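You operate a simulated robot arm through the tools that you are given. There is no shell and no other tool. Be economical: measure what you need, move in short steps, check, and stop when the job is done.

Carry out the task below with a simulated robot arm. There is one attempt and no reset: what you move stays moved.

TASK
Swap the green collar's cap for the red one, then fit both pipes.
Fine: work at the grey plate; stand the old cap on the black tray; short pipe pushed into the purple collar, bent pipe twisted into the orange one.

It is judged by the outcome, as a careful person would: the job done as asked, and still so three seconds after it is handed in. It fails if anything else is knocked over, pushed out of place, dropped, spilled or broken. Lids that push on must go on centred and level and be pressed home; caps that screw on are set level and turned clockwise until they are tight.

THE ROBOT
A 7-joint arm with a two-finger parallel gripper on a trunk, on a base that drives. Base frame: it is fixed to the floor where the robot stands at the start and does not move with it; the origin is under the middle of the robot, x ahead of it, y to its left, z up; the surface under the hand at the start is at about z = 0.7. Readings come in m, degrees, newtons and seconds.
With the tool pointing down near the work surface it reaches from about 0.28 to 0.72 m from the robot's upright axis, wherever it stands. Its first joint turns from -166.0 to 166.0 degrees. Places, roughly: black tray [0.8, 0.1, 0.7]; green collar on the grey plate [0.5, 0.2, 0.7]; orange collar on the grey plate [0.5, 0, 0.7]; purple collar on the grey plate [0.5, 0.1, 0.7]; white cap (6x6x5 cm) [0.5, 0.2, 0.8]. Payload 1.57 kg.
The TCP is the grasp point between the finger pads, 0.03 m short of the fingertips. In the tool frame z runs along the fingers and y along their closing line. The gripper opens to 0.08 m. The fingers are 0.017 m wide and 0.012 m thick; the gripper's body (0.04 by 0.082 m) begins 0.08 m behind the TCP.
Orientation is that of the tool frame in the base frame, as a unit quaternion [x, y, z, w]. With the fingers straight down and closing along the base's y, the tool's x points along the base's -x, its y along +y and its z along -z.

THE INTERFACE
- The arm moves only by the tool apply_moves. Its arguments are lists of equal length, an entry for each row: "fingers": the closure in counts, from 0 (fully open) to 255 (shut); "offset": the shift along the tool's x, y, z in m, a list of three; "delta_rot": the turn, a rotation vector about the tool's x, y, z in degrees, a list of three. In form: {"fingers": [fingers, ...], "offset": [[dx, dy, dz], ...], "delta_rot": [[ax, ay, az], ...]}. A call has 1 to 8 rows; each row is the pose to reach, as a shift and turn from the pose commanded when the call began, along the tool's axes at that moment. A row lasts 0.2 s, in which the tool goes at most 0.05 m and 8.6 degrees; a call with a longer step from one row to the next is refused whole, and so is a gripper value outside its range. Where a pose cannot be reached the arm comes as near as it can. A force on the tool above 60 N (or 10 N above the force at the start of the call, whichever is more), or a blocked arm, ends the call early, and 0.2 s more pass. The fingers move at their own pace (about 0.072 m/s each) and stop on an object; they squeeze with about 38 N. The grip force told is the motor's: it shows also when the fingers shut on nothing. Time passes only in rows, and 0.2 s behind the last, so rows that repeat a pose let the fingers close. It gives the time, the measured TCP pose, the force on the tool (base axes), the opening and the grip force at its end, in the units of the frame above (readings bear some noise), with the torque about the TCP (base axes, N m) and any sound that the robot's microphone picked up, and new pictures: "show" is both (left out), scene, wrist or none.
- Cameras (640 x 400 px; columns grow to the right, rows downward): "scene" is now at [0.0008, 0.1374, 1.4458]; the picture's right is [0.05, -1.00, 0.00], its down [-0.70, -0.04, -0.72] and it looks along [0.72, 0.04, -0.70] (base axes); focal length 272 px, centre (320, 200). "wrist" rides on the gripper at [0.072, -0.007, -0.122] in the tool frame; the picture's right is [0.09, 1.00, 0.00], its down [-0.84, 0.08, -0.54] and it looks along [-0.54, 0.05, 0.84] (tool axes); focal length 238 px, centre (320, 200). There is no depth. A picture from a camera that has moved, and an enlarged one, comes with that camera's place and axes in the base frame and with its lens. The place of the scene camera against the robot may be out by one fixed shift of up to 0.018 m in any direction.
- move_column(by): slides the trunk up (or, below 0, down) by that many m; the arm and the scene camera ride with it, the base frame stays. It gives what a move gives, with no picture.
- drive_base(legs): drives the robot by 1 to 6 legs, each [ahead, left, turn to the left] in m, m and degrees, along the robot's own axes; the way and the turn of a leg run together, so that a leg with both is an arc; at most 1.5 m and 180 degrees a leg. The arm and the cameras ride along, it lands a little off, and it stops where it bumps. It gives what a move gives, and a new picture of the scene camera.
- head_to(pan, tilt): turns the head with the scene camera to pan (to the left, within 86 degrees either way) and tilt (down, from -29 to 69), counted from straight ahead of the robot. It gives what a move gives, and a new picture of the scene camera.
- enlarge(camera, box): a new picture of the part [left, top, right, bottom] of that camera's present view, enlarged. The clock stands still meanwhile.
- close_job(): hands the job in; it is judged then, once.

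Go step by step. Nothing tells you exact positions but the pictures and the camera data: compare them with the known pose of the tool, close in by small moves and look again before you grip or let go. The budget is 120 turns and 260 pictures, counting those below and the enlarged ones. Unless the task says otherwise, let go and move clear before handing in, and close with one line.

The tools are called after "Call:" as a command line: name --argument value ..., lists and objects as JSON in quotes. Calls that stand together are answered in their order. apply_moves: Moves the arm, as the interface text tells. Its arguments: {"type":"object","properties":{"fingers":{"type":"array","items":{"type":"number"}},"offset":{"type":"array","items":{"type":"array","items":{"type":"number"}}},"delta_rot":{"type":"array","items":{"type":"array","items":{"type":"number"}}},"show":{"type":"string","enum":["both","scene","wrist","none"]}},"required":["fingers","offset","delta_rot"]} The other tools are called the same way: move_column (by) slides the trunk up or down; drive_base (legs) drives the base; head_to (pan, tilt) turns the head that bears the scene camera; enlarge (camera, box) takes an enlarged picture of a part of a camera's view; close_job () hands the job in.

At the start:

```text
time: 0.0
position: [0.4184, 0.2269, 0.986]
ee_rot: [-0.001, 1.0, 0.001, 0.0]
wrist_force: [0.8, -1.2, -0.6]
wrist_torque: [-0.01, -0.03, 0.04]
finger_gap: 0.0805
finger_force: 0.1
trunk travel left (down, up): [-0.25, 0.23]
robot x, y, heading: [0.0006, -0.0001, 0.1]
head pan, tilt: [3.0, 44.2]
```

scene: 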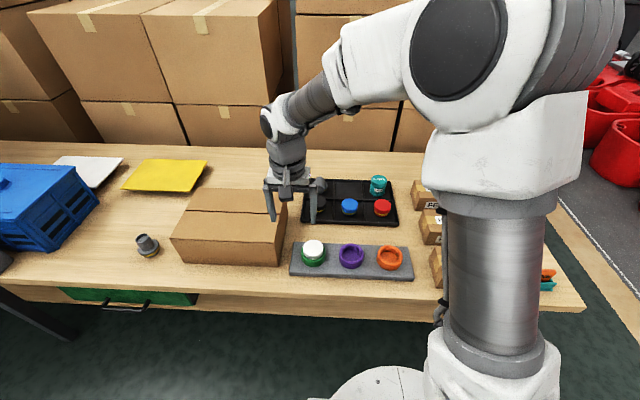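
wrist: 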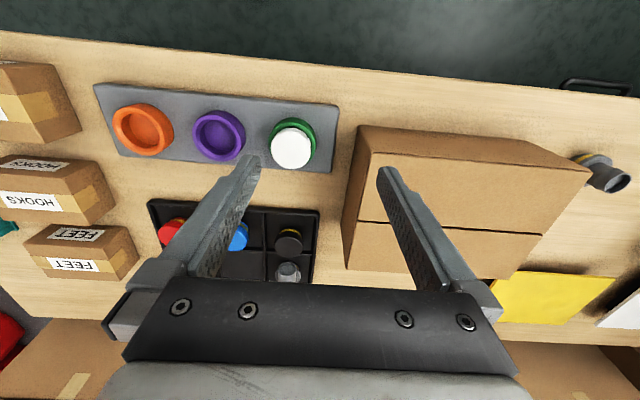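

I see the grey plate with green (white cap), purple and orange collars, and a black tray with red, blue and other parts. I'll enlarge views to identify the pipes.

Call:
enlarge --camera "scene" --box '[260, 160, 440, 290]'

Call:
enlarge --camera "wrist" --box '[90, 80, 350, 290]'

Call:
enlarge --camera "scene" --box '[100, 200, 220, 280]'

Call:
enlarge --camera "wrist" --box '[540, 120, 640, 220]'

```text
3.08 times, centred on (350, 225) of scene
camera zoom: at [0.0008, 0.1374, 1.4458], right [0.05, -1.0, 0.0], down [-0.7, -0.04, -0.72], along [0.72, 0.04, -0.7], focal length 838 px, centre (228, 123)
```

zoom: 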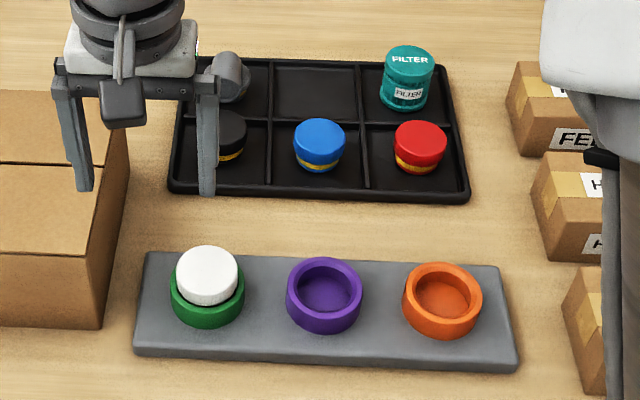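

```text
1.90 times, centred on (220, 185) of wrist
camera zoom: at [0.3451, 0.22, 1.1072], right [-0.09, 1.0, 0.0], down [0.84, 0.08, 0.54], along [0.54, 0.05, -0.84], focal length 454 px, centre (510, 229)
```

zoom: 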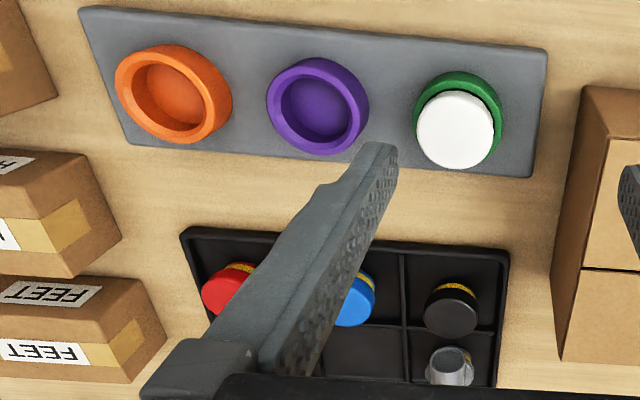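

```text
5.00 times, centred on (160, 240) of scene
camera zoom: at [0.0008, 0.1374, 1.4458], right [0.05, -1.0, 0.0], down [-0.7, -0.04, -0.72], along [0.72, 0.04, -0.7], focal length 1362 px, centre (1120, 0)
```

zoom: 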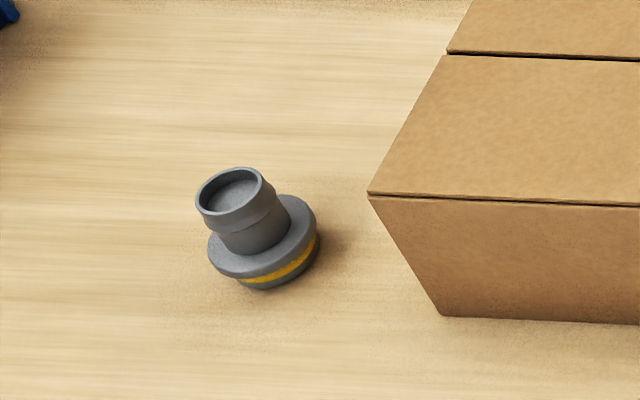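

```text
4.00 times, centred on (590, 170) of wrist
camera zoom: at [0.3451, 0.22, 1.1072], right [-0.09, 1.0, 0.0], down [0.84, 0.08, 0.54], along [0.54, 0.05, -0.84], focal length 953 px, centre (-760, 320)
```

zoom: 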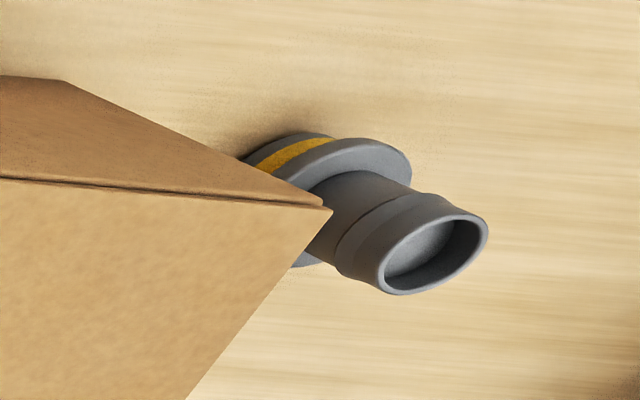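

I need a clearer view of the tray objects, so I move the hand forward above it.

Call:
apply_moves --fingers '[0, 0, 0, 0]' --offset '[[-0.04, -0.02, -0.01], [-0.07, -0.05, -0.02], [-0.1, -0.08, -0.02], [-0.1, -0.08, -0.02]]' --delta_rot '[[0, 0, 0], [0, 0, 0], [0, 0, 0], [0, 0, 0]]'

```text
time: 1.0
position: [0.5194, 0.1484, 1.0053]
ee_rot: [0.0, 1.0, 0.0, 0.0]
wrist_force: [0.1, 0.5, 0.2]
wrist_torque: [0.02, -0.02, -0.01]
finger_gap: 0.0801
finger_force: 0.1
trunk travel left (down, up): [-0.25, 0.23]
robot x, y, heading: [-0.0019, -0.0002, -0.0]
head pan, tilt: [3.0, 44.2]
camera scene: at [0.0009, 0.1373, 1.4458], right [0.05, -1.0, 0.0], down [-0.7, -0.04, -0.72], along [0.72, 0.04, -0.7], focal length 272 px, centre (320, 200)
camera wrist: at [0.4452, 0.1399, 1.1269], right [-0.09, 1.0, 0.0], down [0.84, 0.08, 0.54], along [0.54, 0.05, -0.84], focal length 238 px, centre (320, 200)
```

scene: 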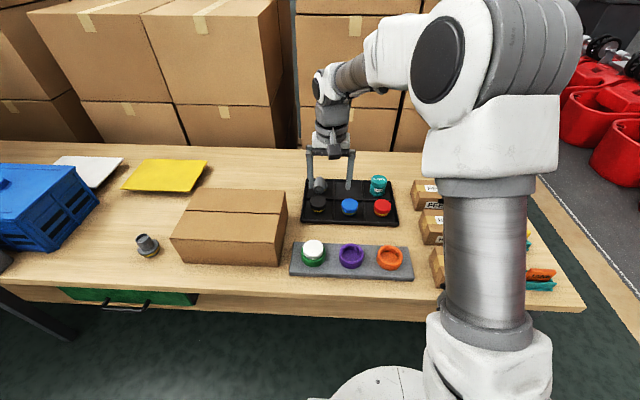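
wrist: 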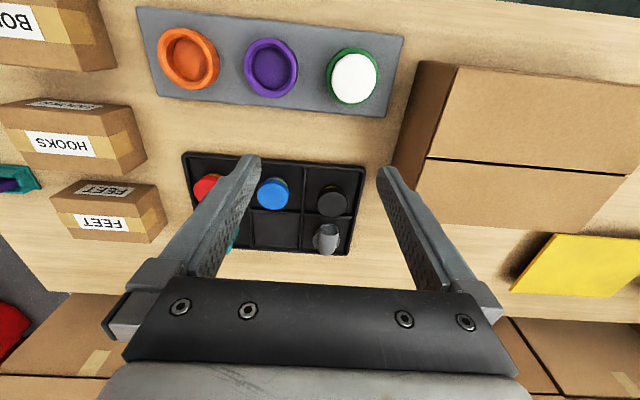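

Call:
enlarge --camera "wrist" --box '[170, 140, 370, 260]'

Call:
enlarge --camera "scene" --box '[290, 160, 410, 235]'

Call:
enlarge --camera "wrist" --box '[130, 0, 410, 120]'

```text
3.20 times, centred on (270, 200) of wrist
camera zoom: at [0.4452, 0.1399, 1.1269], right [-0.09, 1.0, 0.0], down [0.84, 0.08, 0.54], along [0.54, 0.05, -0.84], focal length 763 px, centre (480, 200)
```

zoom: 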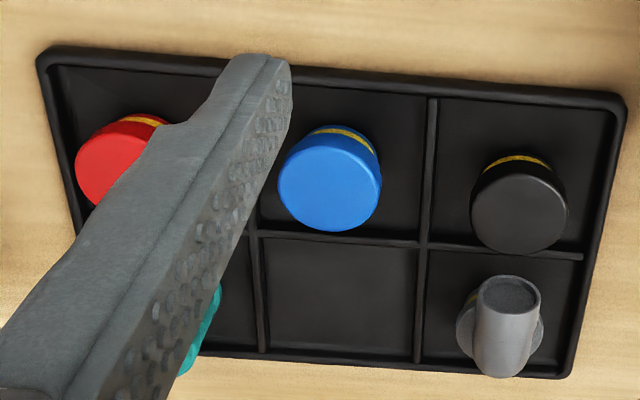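

```text
5.33 times, centred on (350, 198) of scene
camera zoom: at [0.0009, 0.1373, 1.4458], right [0.05, -1.0, 0.0], down [-0.7, -0.04, -0.72], along [0.72, 0.04, -0.7], focal length 1453 px, centre (160, 213)
```

zoom: 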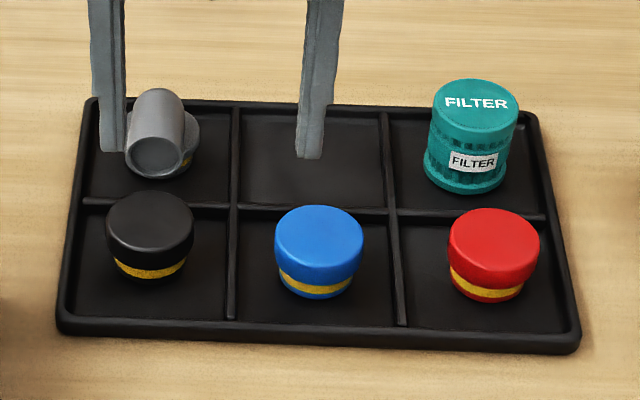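

```text
2.29 times, centred on (270, 60) of wrist
camera zoom: at [0.4452, 0.1399, 1.1269], right [-0.09, 1.0, 0.0], down [0.84, 0.08, 0.54], along [0.54, 0.05, -0.84], focal length 545 px, centre (434, 520)
```

zoom: 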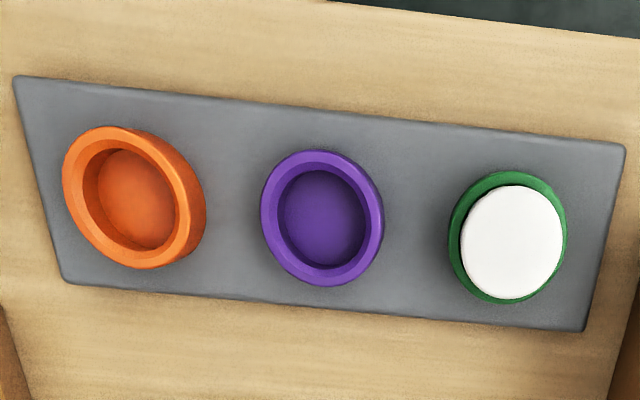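

Caps are knobs with a sealing band; the bent pipe is in the tray's back-left cell, the short pipe stands left of the carton, and the tray's back-middle cell is free. White cap estimated at (0.476, 0.187), top ≈0.78; I approach above it.

Call:
apply_moves --fingers '[0, 0, 0, 0, 0]' --offset '[[0.015, 0.013, 0.04], [0.03, 0.026, 0.08], [0.0434, 0.0386, 0.12], [0.0434, 0.0386, 0.145], [0.0434, 0.0386, 0.145]]' --delta_rot '[[0, 0, 0], [0, 0, 0], [0, 0, 0], [0, 0, 0], [0, 0, 0]]'

```text
time: 2.2
position: [0.4747, 0.1852, 0.8609]
ee_rot: [0.0, 1.0, -0.001, 0.0]
wrist_force: [-0.1, -0.9, -0.6]
wrist_torque: [0.0, -0.01, -0.03]
finger_gap: 0.0801
finger_force: 0.1
trunk travel left (down, up): [-0.25, 0.23]
robot x, y, heading: [-0.0006, 0.0042, -0.2]
head pan, tilt: [3.0, 44.2]
camera scene: at [0.0009, 0.1375, 1.4457], right [0.05, -1.0, 0.0], down [-0.7, -0.04, -0.72], along [0.72, 0.04, -0.7], focal length 272 px, centre (320, 200)
camera wrist: at [0.4014, 0.1783, 0.9827], right [-0.09, 1.0, 0.0], down [0.84, 0.08, 0.54], along [0.54, 0.05, -0.84], focal length 238 px, centre (320, 200)
```

scene: 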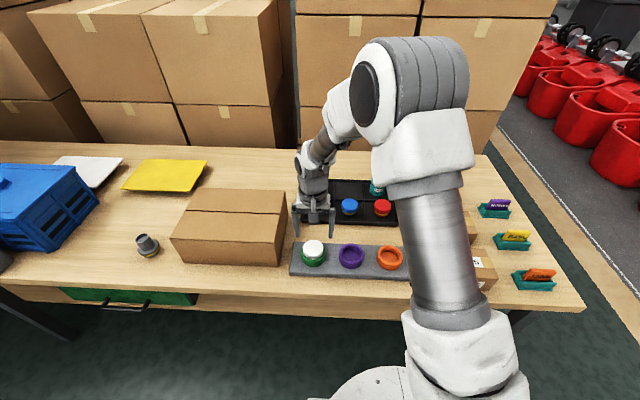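
wrist: 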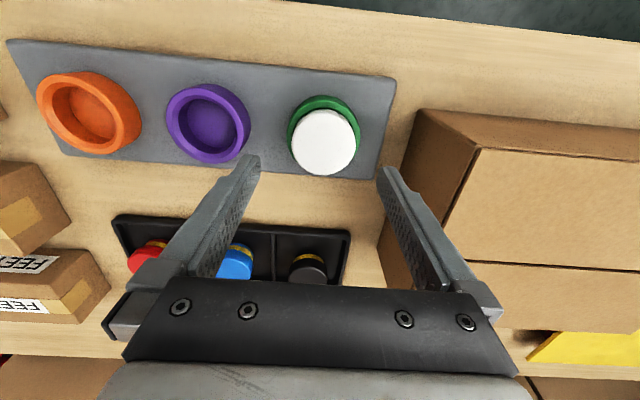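

Call:
enlarge --camera "scene" --box '[290, 225, 350, 275]'

Call:
enlarge --camera "wrist" --box '[270, 80, 380, 190]'

```text
8.00 times, centred on (320, 250) of scene
camera zoom: at [0.0009, 0.1375, 1.4457], right [0.05, -1.0, 0.0], down [-0.7, -0.04, -0.72], along [0.72, 0.04, -0.7], focal length 2180 px, centre (320, -200)
```

zoom: 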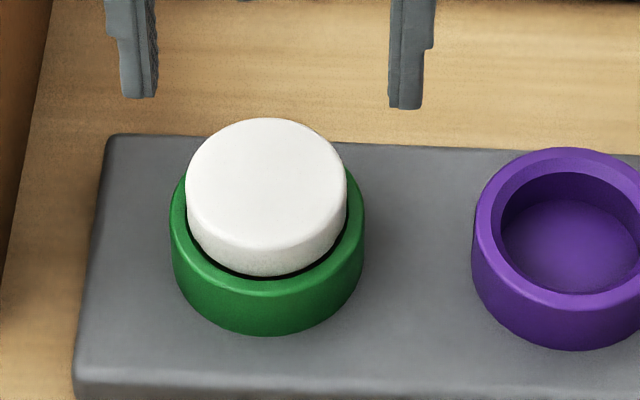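

```text
3.64 times, centred on (325, 135) of wrist
camera zoom: at [0.4014, 0.1783, 0.9827], right [-0.09, 1.0, 0.0], down [0.84, 0.08, 0.54], along [0.54, 0.05, -0.84], focal length 867 px, centre (302, 436)
```

zoom: 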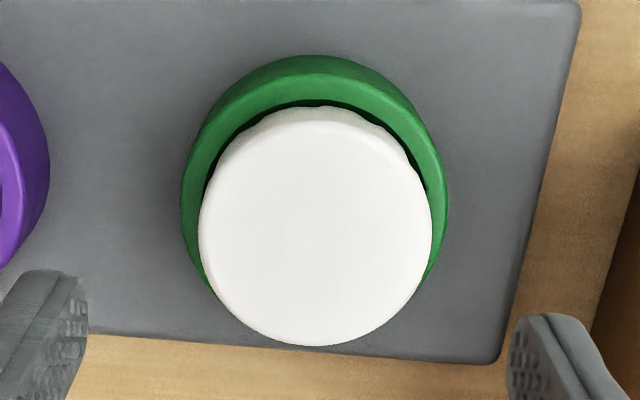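

Cap at about (0.478, 0.190), top ≈0.76, collar rim ≈0.738. I go down astride it without closing.

Call:
apply_moves --fingers '[0, 0, 0, 0]' --offset '[[-0.0033, 0.0045, 0.03], [-0.0033, 0.0045, 0.06], [-0.0033, 0.0045, 0.078], [-0.0033, 0.0045, 0.078]]' --delta_rot '[[0, 0, 0], [0, 0, 0], [0, 0, 0], [0, 0, 0]]'

Call:
enlarge --camera "scene" --box '[290, 225, 350, 275]'

```text
time: 3.2
position: [0.4785, 0.1905, 0.7836]
ee_rot: [0.0, 1.0, 0.0, 0.0]
wrist_force: [0.3, 0.7, -0.1]
wrist_torque: [0.02, 0.0, -0.01]
finger_gap: 0.0801
finger_force: 0.1
trunk travel left (down, up): [-0.25, 0.23]
robot x, y, heading: [-0.0041, -0.0017, -0.2]
head pan, tilt: [3.0, 44.2]
camera scene: at [0.0009, 0.1374, 1.4457], right [0.05, -1.0, 0.0], down [-0.7, -0.04, -0.72], along [0.72, 0.04, -0.7], focal length 272 px, centre (320, 200)
camera wrist: at [0.4054, 0.1827, 0.9046], right [-0.09, 1.0, 0.0], down [0.84, 0.08, 0.54], along [0.54, 0.05, -0.84], focal length 238 px, centre (320, 200)
```

scene: 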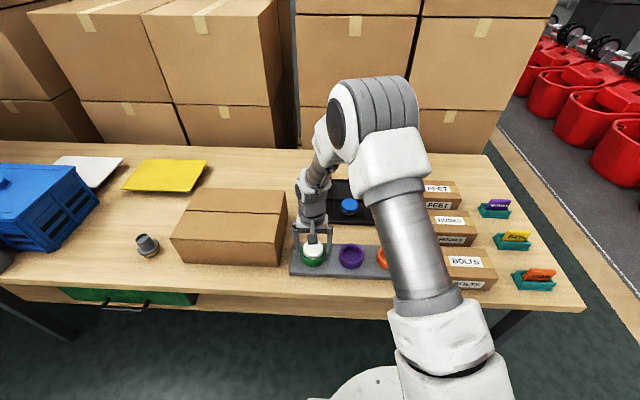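
wrist: 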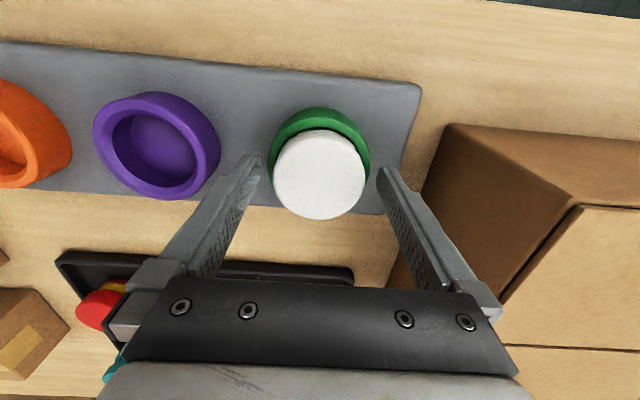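

```text
8.00 times, centred on (320, 250) of scene
camera zoom: at [0.0009, 0.1374, 1.4457], right [0.05, -1.0, 0.0], down [-0.7, -0.04, -0.72], along [0.72, 0.04, -0.7], focal length 2180 px, centre (320, -200)
```

zoom: 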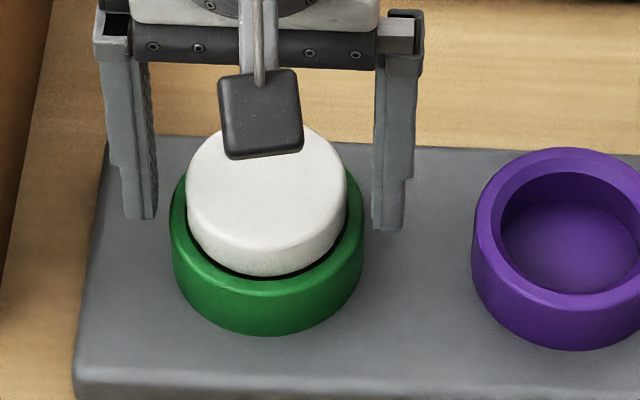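

Centred. Lowering 1 cm and closing.

Call:
apply_moves --fingers '[0, 0, 255, 255, 255]' --offset '[[0, -0.001, 0.0105], [0, -0.001, 0.0105], [0, -0.001, 0.0105], [0, -0.001, 0.0105], [0, -0.001, 0.0105]]' --delta_rot '[[0, 0, 0], [0, 0, 0], [0, 0, 0], [0, 0, 0], [0, 0, 0]]'

Call:
enlarge --camera "scene" --box '[290, 225, 350, 275]'

```text
time: 4.4
position: [0.479, 0.1905, 0.7731]
ee_rot: [0.001, 1.0, 0.0, 0.0]
wrist_force: [-0.1, 2.9, -0.9]
wrist_torque: [0.23, -0.09, -0.11]
finger_gap: 0.0756
finger_force: 45.2
trunk travel left (down, up): [-0.25, 0.23]
robot x, y, heading: [0.0022, 0.0004, -0.1]
head pan, tilt: [3.0, 44.2]
camera scene: at [0.0008, 0.1376, 1.4457], right [0.05, -1.0, 0.0], down [-0.7, -0.04, -0.72], along [0.72, 0.04, -0.7], focal length 272 px, centre (320, 200)
camera wrist: at [0.4052, 0.1821, 0.8941], right [-0.09, 1.0, 0.0], down [0.84, 0.08, 0.54], along [0.54, 0.05, -0.84], focal length 238 px, centre (320, 200)
```

scene: 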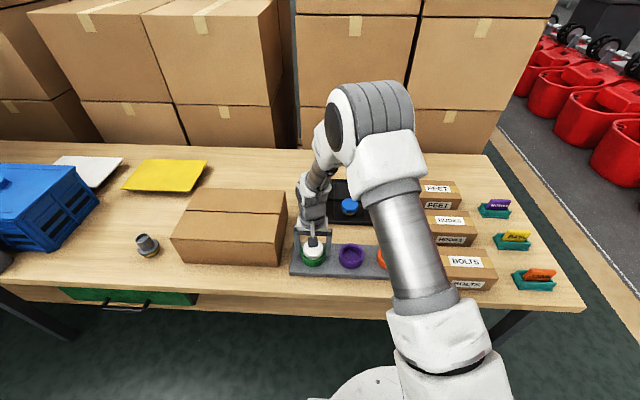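
wrist: 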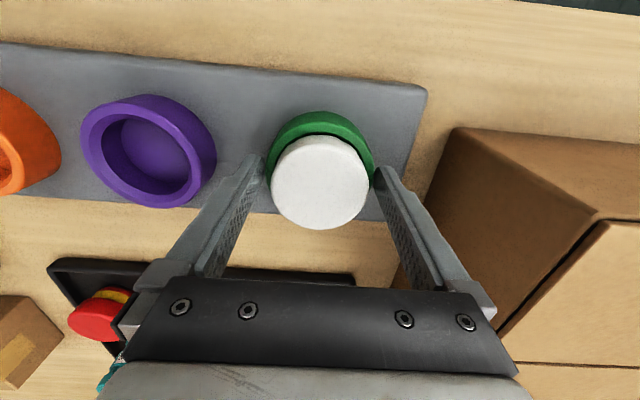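

```text
8.00 times, centred on (320, 250) of scene
camera zoom: at [0.0008, 0.1376, 1.4457], right [0.05, -1.0, 0.0], down [-0.7, -0.04, -0.72], along [0.72, 0.04, -0.7], focal length 2180 px, centre (320, -200)
```

zoom: 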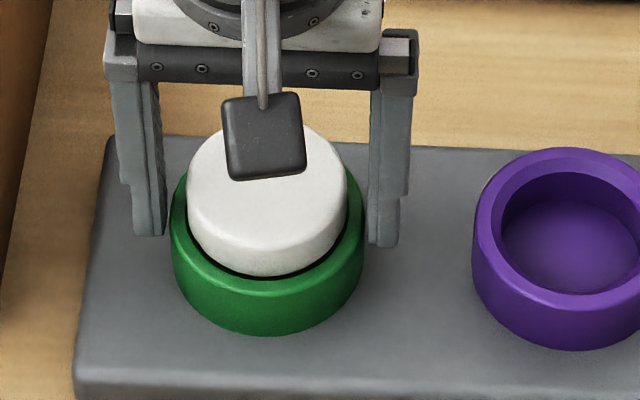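

The 75.6 mm gap means the tips closed on the collar rim, so I open, rise 8 mm and try again.

Call:
apply_moves --fingers '[0, 0, 0, 255, 255, 255]' --offset '[[0, 0, 0], [0, 0, 0], [0, 0, -0.008], [0, 0, -0.008], [0, 0, -0.008], [0, 0, -0.008]]' --delta_rot '[[0, 0, 0], [0, 0, 0], [0, 0, 0], [0, 0, 0], [0, 0, 0], [0, 0, 0]]'

Call:
enlarge --camera "scene" --box '[290, 225, 350, 275]'

```text
time: 5.8
position: [0.4788, 0.1895, 0.78]
ee_rot: [0.0, 1.0, -0.001, 0.001]
wrist_force: [2.5, 1.2, -4.3]
wrist_torque: [0.22, -0.29, -0.12]
finger_gap: 0.0755
finger_force: 45.3
trunk travel left (down, up): [-0.25, 0.23]
robot x, y, heading: [-0.0001, -0.0017, 0.1]
head pan, tilt: [3.0, 44.2]
camera scene: at [0.0012, 0.1376, 1.4457], right [0.05, -1.0, 0.0], down [-0.7, -0.04, -0.72], along [0.72, 0.04, -0.7], focal length 272 px, centre (320, 200)
camera wrist: at [0.4054, 0.1822, 0.902], right [-0.09, 1.0, 0.0], down [0.84, 0.08, 0.54], along [0.54, 0.05, -0.84], focal length 238 px, centre (320, 200)
```

scene: 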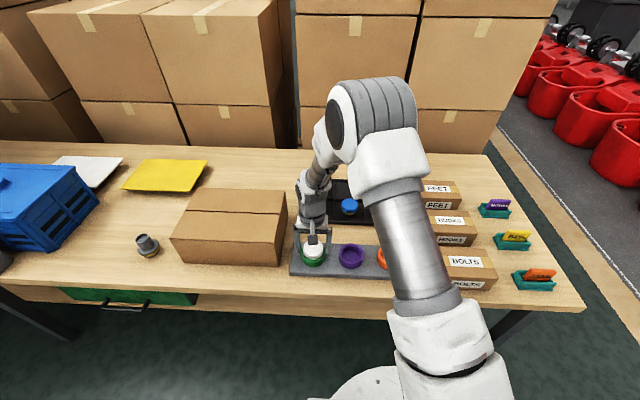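
wrist: 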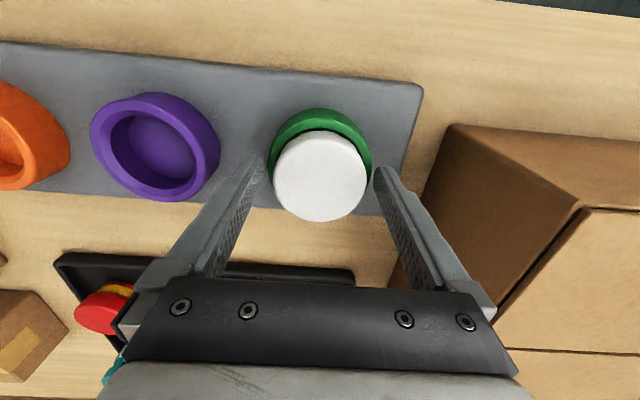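

```text
8.00 times, centred on (320, 250) of scene
camera zoom: at [0.0012, 0.1376, 1.4457], right [0.05, -1.0, 0.0], down [-0.7, -0.04, -0.72], along [0.72, 0.04, -0.7], focal length 2180 px, centre (320, -200)
```

zoom: 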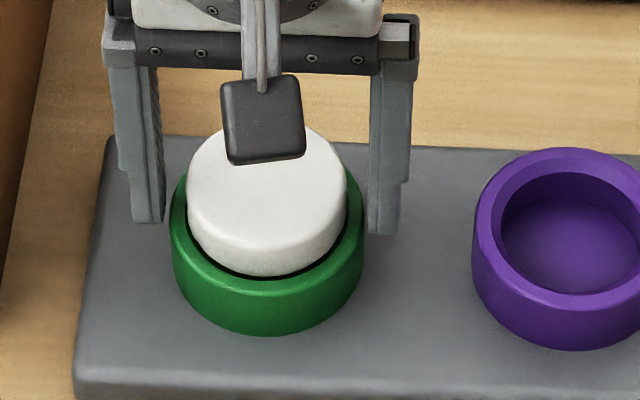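

Still on the collar; rim must be higher. Rise another 8 mm, opening fully first.

Call:
apply_moves --fingers '[0, 0, 0, 255, 255, 255]' --offset '[[0, 0, 0], [0, 0, 0], [0, 0, -0.008], [0, 0, -0.008], [0, 0, -0.008], [0, 0, -0.008]]' --delta_rot '[[0, 0, 0], [0, 0, 0], [0, 0, 0], [0, 0, 0], [0, 0, 0], [0, 0, 0]]' --show "wrist"

Call:
enlarge --camera "scene" --box '[290, 225, 350, 275]'

```text
time: 7.2
position: [0.4787, 0.1887, 0.789]
ee_rot: [0.0, 1.0, 0.0, 0.001]
wrist_force: [0.0, 2.1, 2.3]
wrist_torque: [0.19, 0.01, 0.0]
finger_gap: 0.0578
finger_force: 37.8
trunk travel left (down, up): [-0.25, 0.23]
robot x, y, heading: [-0.0024, -0.0016, -0.1]
head pan, tilt: [3.0, 44.2]
camera wrist: at [0.405, 0.182, 0.9102], right [-0.09, 1.0, 0.0], down [0.84, 0.08, 0.54], along [0.54, 0.05, -0.84], focal length 238 px, centre (320, 200)
```

wrist: 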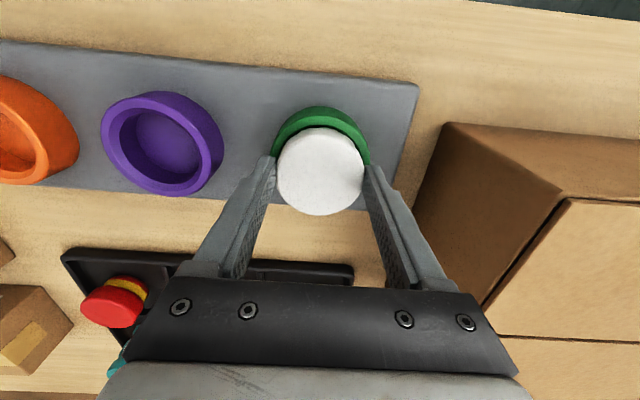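

```text
8.00 times, centred on (320, 250) of scene
camera zoom: at [0.0007, 0.1374, 1.4458], right [0.05, -1.0, 0.0], down [-0.7, -0.04, -0.72], along [0.72, 0.04, -0.7], focal length 2180 px, centre (320, -200)
```

zoom: 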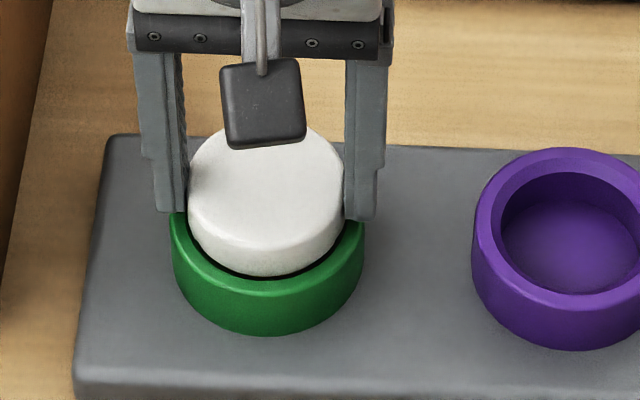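

Gripping the cap at 57.8 mm. Now a gentle counter-clockwise turn test.

Call:
apply_moves --fingers '[255, 255, 255, 255]' --offset '[[0, 0, 0], [0, 0, 0], [0, 0, 0], [0, 0, 0]]' --delta_rot '[[0, 0, -5], [0, 0, -10], [0, 0, -15], [0, 0, -20]]' --show "wrist"

Call:
enlarge --camera "scene" --box '[290, 225, 350, 275]'

```text
time: 8.2
position: [0.4774, 0.1874, 0.7892]
ee_rot: [-0.174, 0.985, 0.0, -0.001]
wrist_force: [-0.1, -1.7, 1.9]
wrist_torque: [-0.05, -0.03, -1.04]
finger_gap: 0.0579
finger_force: 38.0
trunk travel left (down, up): [-0.25, 0.23]
robot x, y, heading: [0.0007, 0.0011, -0.1]
head pan, tilt: [3.0, 44.2]
camera wrist: at [0.4117, 0.1571, 0.9097], right [-0.43, 0.9, 0.0], down [0.76, 0.36, 0.54], along [0.49, 0.23, -0.84], focal length 238 px, centre (320, 200)
```

wrist: 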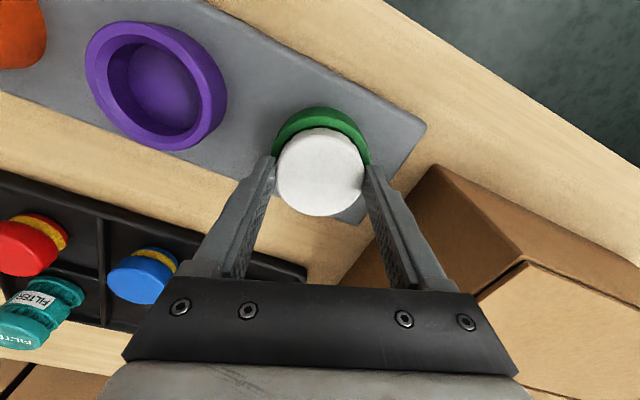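

```text
8.00 times, centred on (320, 250) of scene
camera zoom: at [0.0007, 0.1373, 1.4458], right [0.05, -1.0, 0.0], down [-0.7, -0.04, -0.72], along [0.72, 0.04, -0.7], focal length 2180 px, centre (320, -200)
```

zoom: 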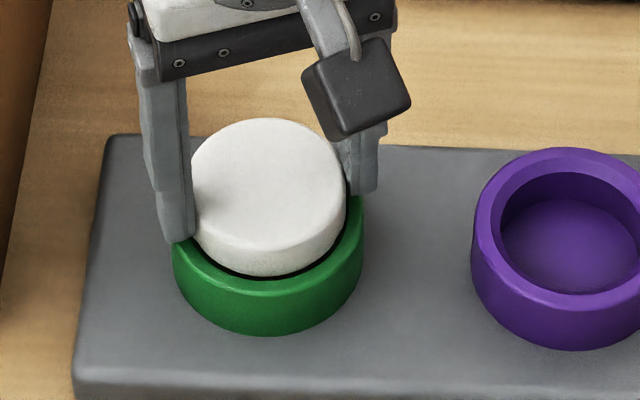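

Torque about 1 N·m, ambiguous. I try a gentle upward pull.

Call:
apply_moves --fingers '[255, 255, 255, 255]' --offset '[[0, 0, -0.002], [0, 0, -0.004], [0, 0, -0.006], [0, 0, -0.006]]' --delta_rot '[[0, 0, 0], [0, 0, 0], [0, 0, 0], [0, 0, 0]]' --show "none"

Call:
enlarge --camera "scene" --box '[290, 225, 350, 275]'

```text
time: 9.2
position: [0.4778, 0.1885, 0.7926]
ee_rot: [-0.174, 0.985, 0.0, 0.001]
wrist_force: [0.4, -0.7, -0.4]
wrist_torque: [-0.01, -0.03, 0.02]
finger_gap: 0.0576
finger_force: 37.8
trunk travel left (down, up): [-0.25, 0.23]
robot x, y, heading: [0.0001, -0.0014, 0.1]
head pan, tilt: [3.0, 44.2]
```

```text
8.00 times, centred on (320, 250) of scene
camera zoom: at [0.0008, 0.1374, 1.4458], right [0.05, -1.0, 0.0], down [-0.7, -0.04, -0.72], along [0.72, 0.04, -0.7], focal length 2180 px, centre (320, -200)
```

zoom: 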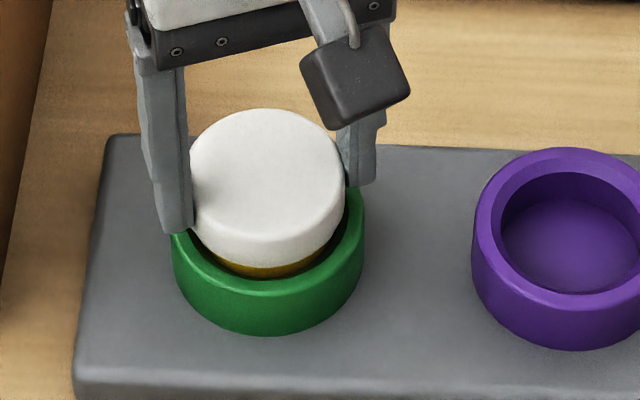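

The cap comes up with its yellow band showing. Lifting it clear and looking at its shape.

Call:
apply_moves --fingers '[255, 255, 255, 255, 255]' --offset '[[0, 0, -0.02], [0, 0, -0.05], [0, 0, -0.09], [0, 0, -0.13], [0, 0, -0.13]]' --delta_rot '[[0, 0, 0], [0, 0, 5], [0, 0, 12], [0, 0, 20], [0, 0, 20]]'

Call:
enlarge --camera "scene" --box '[280, 170, 380, 280]'

Call:
enlarge --camera "wrist" --box '[100, 40, 400, 220]'

```text
time: 10.4
position: [0.478, 0.1895, 0.9247]
ee_rot: [0.0, 1.0, 0.0, 0.0]
wrist_force: [-0.1, 0.0, 0.6]
wrist_torque: [0.02, -0.01, -0.03]
finger_gap: 0.0575
finger_force: 38.2
trunk travel left (down, up): [-0.25, 0.23]
robot x, y, heading: [0.0013, 0.0016, 0.0]
head pan, tilt: [3.0, 44.2]
camera scene: at [0.0007, 0.1374, 1.4457], right [0.05, -1.0, 0.0], down [-0.7, -0.04, -0.72], along [0.72, 0.04, -0.7], focal length 272 px, centre (320, 200)
camera wrist: at [0.4048, 0.1818, 1.0462], right [-0.09, 1.0, 0.0], down [0.84, 0.08, 0.54], along [0.54, 0.05, -0.84], focal length 238 px, centre (320, 200)
```

scene: 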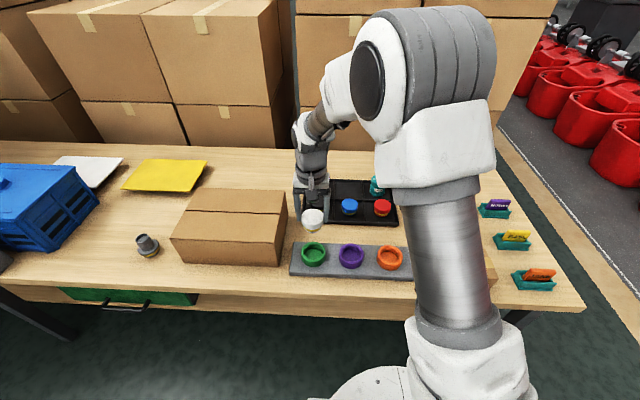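
wrist: 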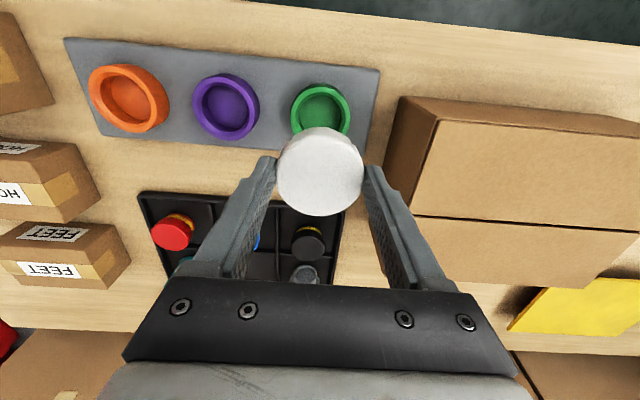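

```text
3.64 times, centred on (330, 225) of scene
camera zoom: at [0.0007, 0.1374, 1.4457], right [0.05, -1.0, 0.0], down [-0.7, -0.04, -0.72], along [0.72, 0.04, -0.7], focal length 991 px, centre (284, 109)
```

zoom: 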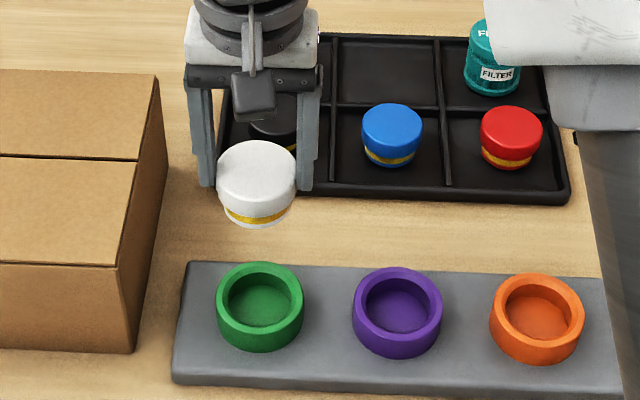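

```text
2.13 times, centred on (250, 130) of wrist
camera zoom: at [0.4048, 0.1818, 1.0462], right [-0.09, 1.0, 0.0], down [0.84, 0.08, 0.54], along [0.54, 0.05, -0.84], focal length 508 px, centre (469, 349)
```

zoom: 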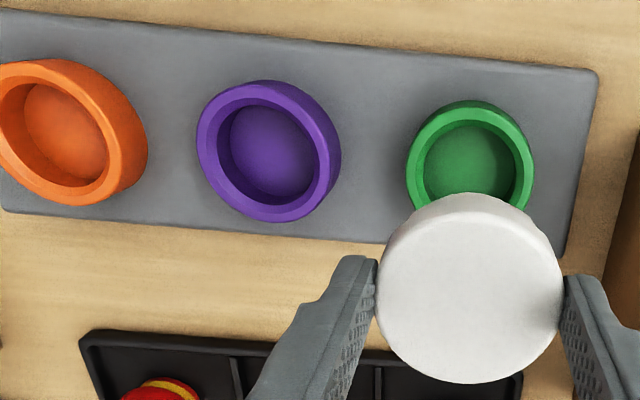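

The cap is a plain push fit. The tray's free cell (~(0.815, 0.07)) is out of reach from here, so the base must go ahead ~0.15 m; I check the clearance in front of the base first.

Call:
head_to --pan 3 --tilt 69

```text
time: 11.3
position: [0.4793, 0.1898, 0.9234]
ee_rot: [0.0, 1.0, 0.0, 0.0]
wrist_force: [-0.3, -0.3, -0.6]
wrist_torque: [0.03, 0.04, -0.02]
finger_gap: 0.0574
finger_force: 38.1
trunk travel left (down, up): [-0.25, 0.23]
robot x, y, heading: [0.0018, 0.0019, 0.1]
head pan, tilt: [3.0, 68.8]
camera scene: at [-0.0251, 0.136, 1.4158], right [0.05, -1.0, 0.0], down [-0.93, -0.05, -0.36], along [0.36, 0.02, -0.93], focal length 272 px, centre (320, 200)
```

scene: 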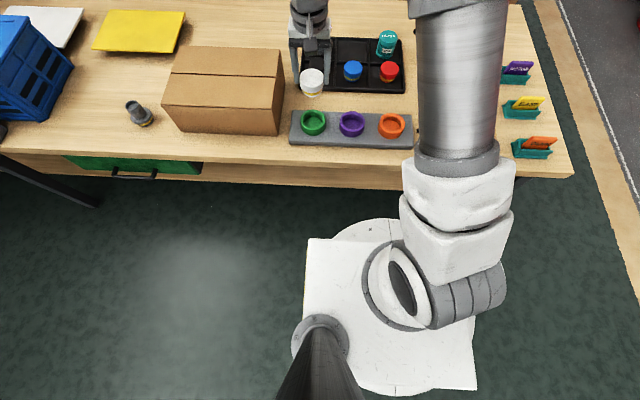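

The base sits before the table with the table edge overhanging; I'll drive ahead in a short step and check.

Call:
drive_base --legs '[[0.07, 0, 0]]'

```text
time: 12.4
position: [0.5482, 0.1899, 0.925]
ee_rot: [0.0, 1.0, 0.0, 0.0]
wrist_force: [0.1, 0.0, -0.4]
wrist_torque: [0.0, 0.02, 0.01]
finger_gap: 0.0576
finger_force: 38.6
trunk travel left (down, up): [-0.25, 0.23]
robot x, y, heading: [0.0694, 0.0002, -0.2]
head pan, tilt: [3.0, 68.8]
camera scene: at [0.0449, 0.136, 1.4158], right [0.05, -1.0, 0.0], down [-0.93, -0.05, -0.36], along [0.36, 0.02, -0.93], focal length 272 px, centre (320, 200)
```

scene: 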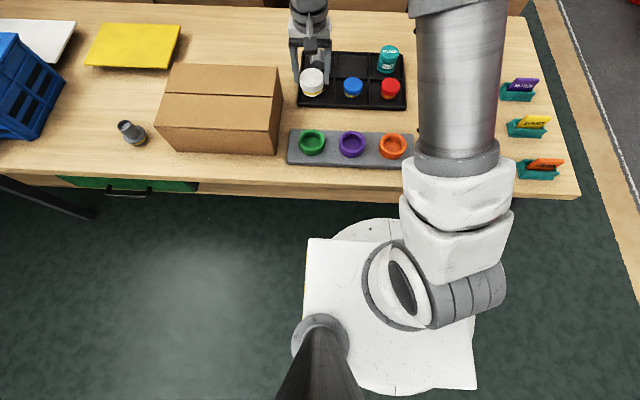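

Call:
drive_base --legs '[[0.07, 0, 0]]'

Call:
head_to --pan 3 --tilt 50

Call:
enlarge --camera "scene" --box '[270, 130, 430, 260]'

Call:
enlarge --camera "wrist" --box '[80, 0, 400, 300]'

```text
time: 13.6
position: [0.6175, 0.1889, 0.9228]
ee_rot: [0.0, 1.0, 0.0, 0.0]
wrist_force: [1.0, 0.4, 0.5]
wrist_torque: [-0.07, -0.01, -0.02]
finger_gap: 0.0574
finger_force: 37.8
trunk travel left (down, up): [-0.25, 0.23]
robot x, y, heading: [0.1412, 0.0019, 0.1]
head pan, tilt: [3.0, 68.8]
camera scene: at [0.1144, 0.1361, 1.4158], right [0.05, -1.0, 0.0], down [-0.93, -0.05, -0.36], along [0.36, 0.02, -0.93], focal length 272 px, centre (320, 200)
```

scene: 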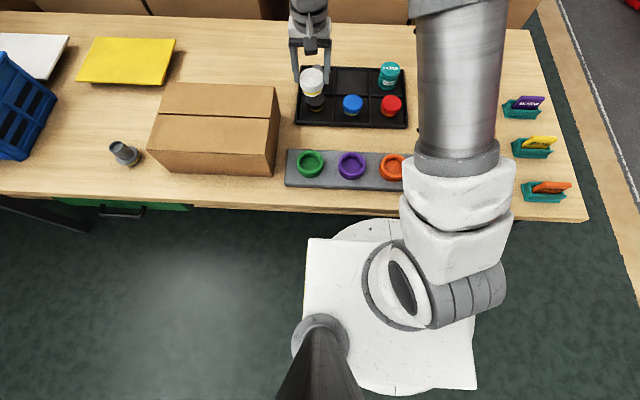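

```text
time: 14.4
position: [0.618, 0.1906, 0.9236]
ee_rot: [-0.001, 1.0, 0.0, 0.0]
wrist_force: [-0.1, 0.5, -0.2]
wrist_torque: [0.0, -0.02, 0.02]
finger_gap: 0.0574
finger_force: 37.7
trunk travel left (down, up): [-0.25, 0.23]
robot x, y, heading: [0.1406, 0.0006, -0.0]
head pan, tilt: [3.0, 50.0]
camera scene: at [0.1355, 0.1372, 1.4377], right [0.05, -1.0, 0.0], down [-0.77, -0.04, -0.64], along [0.64, 0.03, -0.77], focal length 272 px, centre (320, 200)
```

scene: 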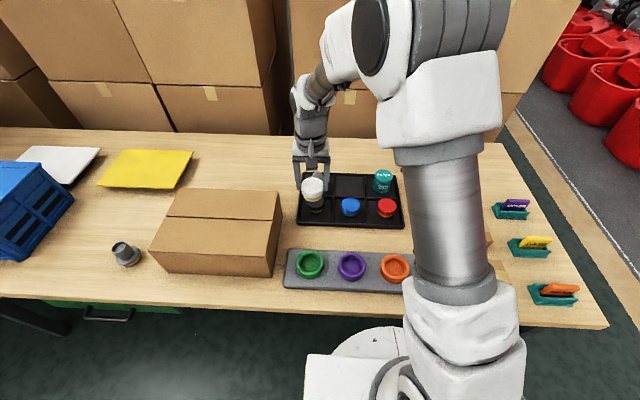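

```text
3.08 times, centred on (350, 195) of scene
camera zoom: at [0.1355, 0.1372, 1.4377], right [0.05, -1.0, 0.0], down [-0.77, -0.04, -0.64], along [0.64, 0.03, -0.77], focal length 838 px, centre (228, 215)
```

zoom: 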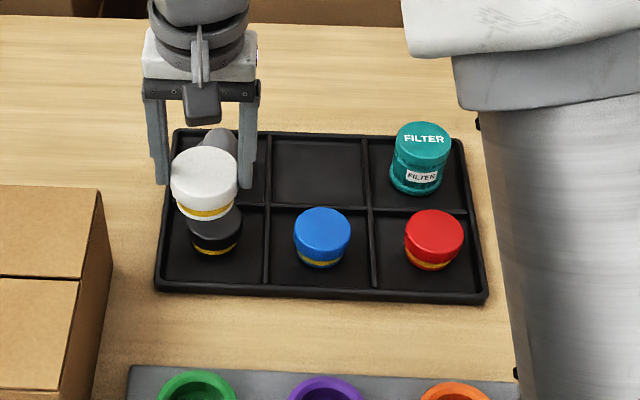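

```text
1.33 times, centred on (240, 150) of wrist
camera zoom: at [0.5446, 0.1818, 1.0459], right [-0.09, 1.0, 0.0], down [0.84, 0.08, 0.54], along [0.54, 0.05, -0.84], focal length 318 px, centre (427, 267)
```

zoom: 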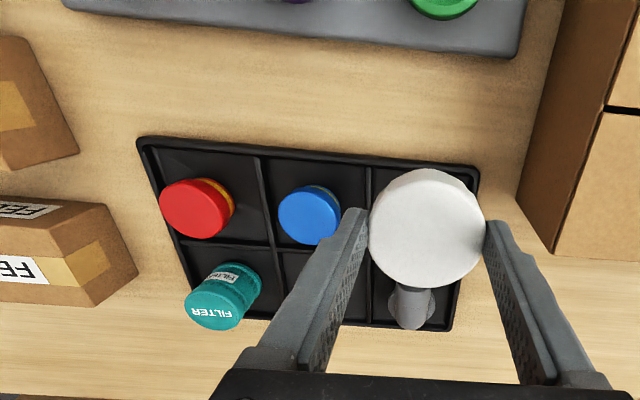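

Target cell centre ≈ (0.812, 0.066). Carrying the white cap above it.

Call:
apply_moves --fingers '[255, 255, 255, 255, 255, 255, 255]' --offset '[[-0.035, -0.022, 0], [-0.07, -0.044, 0], [-0.105, -0.066, 0], [-0.14, -0.088, 0], [-0.175, -0.11, 0.02], [-0.196, -0.124, 0.055], [-0.196, -0.124, 0.055]]' --delta_rot '[[0, 0, 0], [0, 0, 0], [0, 0, 0], [0, 0, 0], [0, 0, 0], [0, 0, 0], [0, 0, 0]]'

Call:
enlarge --camera "scene" --box '[290, 150, 410, 240]'

```text
time: 16.0
position: [0.8141, 0.0643, 0.8683]
ee_rot: [0.0, 1.0, 0.0, 0.0]
wrist_force: [-0.7, 0.0, -0.5]
wrist_torque: [0.03, 0.04, -0.02]
finger_gap: 0.0573
finger_force: 37.9
trunk travel left (down, up): [-0.25, 0.23]
robot x, y, heading: [0.1382, -0.0019, 0.0]
head pan, tilt: [3.0, 50.0]
camera scene: at [0.1358, 0.1371, 1.4377], right [0.05, -1.0, 0.0], down [-0.77, -0.04, -0.64], along [0.64, 0.03, -0.77], focal length 272 px, centre (320, 200)
camera wrist: at [0.741, 0.057, 0.9899], right [-0.09, 1.0, 0.0], down [0.84, 0.08, 0.54], along [0.54, 0.05, -0.84], focal length 238 px, centre (320, 200)
```

scene: 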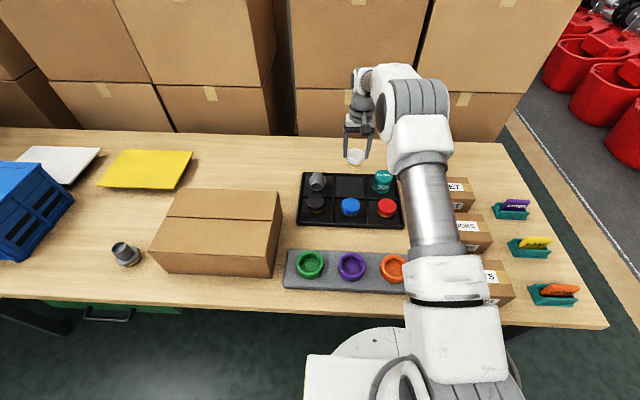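
wrist: 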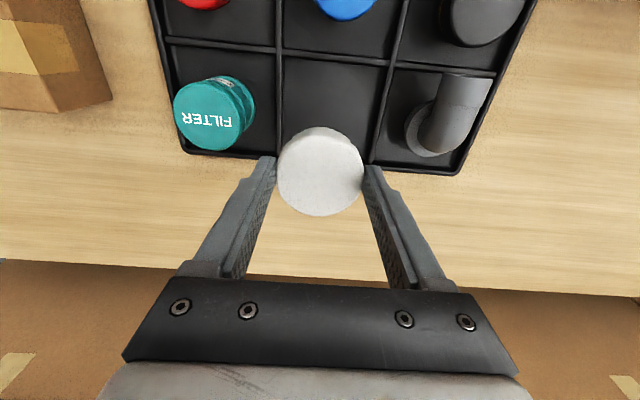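

```text
4.44 times, centred on (350, 195) of scene
camera zoom: at [0.1358, 0.1371, 1.4377], right [0.05, -1.0, 0.0], down [-0.77, -0.04, -0.64], along [0.64, 0.03, -0.77], focal length 1211 px, centre (187, 222)
```

zoom: 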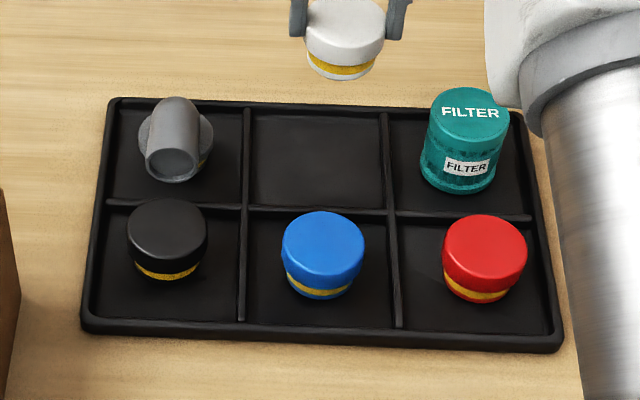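

Shifting 6 mm left and coming down toward the cell floor.

Call:
apply_moves --fingers '[255, 255, 255, 255, 255]' --offset '[[0.002, 0.007, 0.02], [0.002, 0.007, 0.05], [0.002, 0.007, 0.075], [0.002, 0.007, 0.09], [0.002, 0.007, 0.09]]' --delta_rot '[[0, 0, 0], [0, 0, 0], [0, 0, 0], [0, 0, 0], [0, 0, 0]]'

Call:
enlarge --camera "scene" --box '[290, 150, 410, 240]'

```text
time: 17.2
position: [0.8116, 0.0738, 0.7778]
ee_rot: [0.0, 1.0, 0.0, 0.0]
wrist_force: [0.4, 0.1, -0.4]
wrist_torque: [-0.02, 0.01, -0.02]
finger_gap: 0.0578
finger_force: 38.1
trunk travel left (down, up): [-0.25, 0.23]
robot x, y, heading: [0.1359, -0.002, 0.0]
head pan, tilt: [3.0, 50.0]
camera scene: at [0.1356, 0.1372, 1.4377], right [0.05, -1.0, 0.0], down [-0.77, -0.04, -0.64], along [0.64, 0.03, -0.77], focal length 272 px, centre (320, 200)
camera wrist: at [0.7387, 0.0652, 0.9], right [-0.09, 1.0, 0.0], down [0.84, 0.08, 0.54], along [0.54, 0.05, -0.84], focal length 238 px, centre (320, 200)
```

scene: 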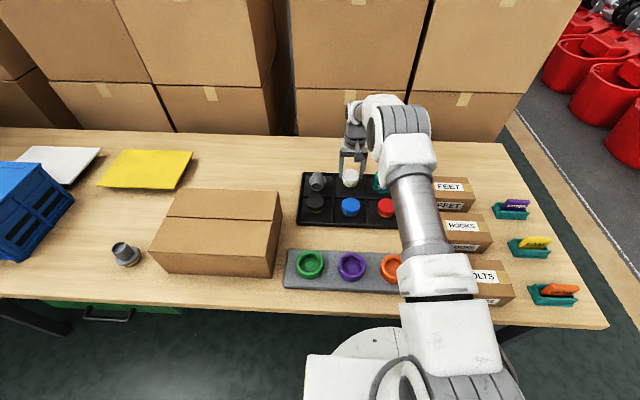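
wrist: 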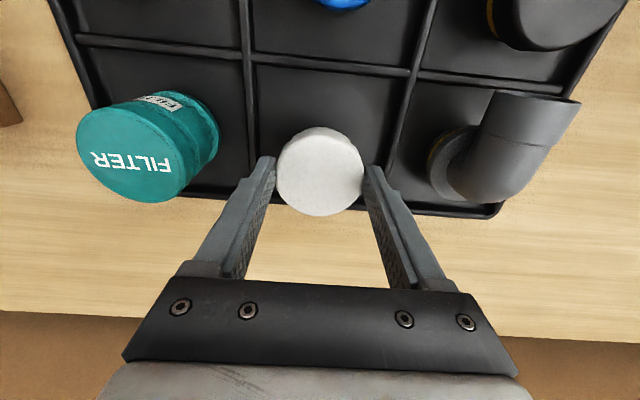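

```text
4.44 times, centred on (350, 195) of scene
camera zoom: at [0.1356, 0.1372, 1.4377], right [0.05, -1.0, 0.0], down [-0.77, -0.04, -0.64], along [0.64, 0.03, -0.77], focal length 1211 px, centre (187, 222)
```

zoom: 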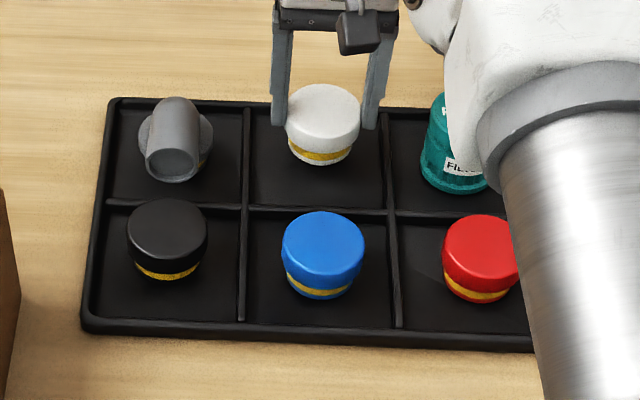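

Call:
apply_moves --fingers '[255, 255, 255, 255]' --offset '[[0, 0, 0.004], [0, 0, 0.008], [0, 0, 0.012], [0, 0, 0.012]]' --delta_rot '[[0, 0, 0], [0, 0, 0], [0, 0, 0], [0, 0, 0]]' --show "none"

```text
time: 18.2
position: [0.811, 0.0717, 0.7666]
ee_rot: [0.001, 1.0, 0.0, 0.0]
wrist_force: [0.0, -0.5, -0.4]
wrist_torque: [-0.02, 0.03, -0.02]
finger_gap: 0.0572
finger_force: 37.8
trunk travel left (down, up): [-0.25, 0.23]
robot x, y, heading: [0.1364, 0.0006, -0.1]
head pan, tilt: [3.0, 50.0]
```

Call:
apply_moves --fingers '[255, 255, 255]' --offset '[[0, 0, 0.003], [0, 0, 0.006], [0, 0, 0.006]]' --delta_rot '[[0, 0, 0], [0, 0, 0], [0, 0, 0]]' --show "none"

Call:
enlarge --camera "scene" --box '[320, 150, 380, 200]'

```text
time: 19.0
position: [0.812, 0.0743, 0.7645]
ee_rot: [0.0, 1.0, 0.0, 0.003]
wrist_force: [-4.1, 1.5, 18.6]
wrist_torque: [0.06, 0.3, -0.04]
finger_gap: 0.0575
finger_force: 37.8
trunk travel left (down, up): [-0.25, 0.23]
robot x, y, heading: [0.136, 0.0015, -0.0]
head pan, tilt: [3.0, 50.0]
```

```text
8.00 times, centred on (350, 175) of scene
camera zoom: at [0.1339, 0.137, 1.438], right [0.05, -1.0, 0.0], down [-0.76, -0.04, -0.64], along [0.64, 0.03, -0.77], focal length 2180 px, centre (80, 400)
```

zoom: 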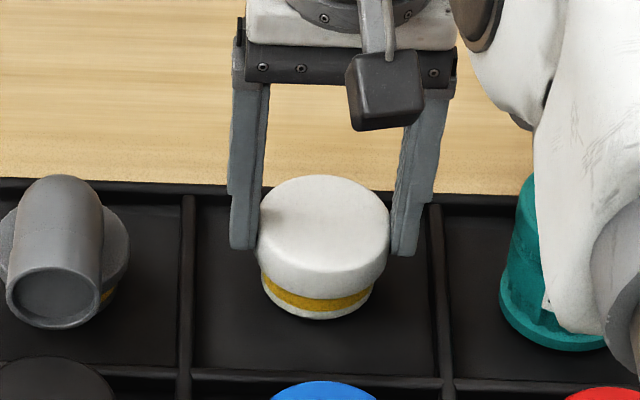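

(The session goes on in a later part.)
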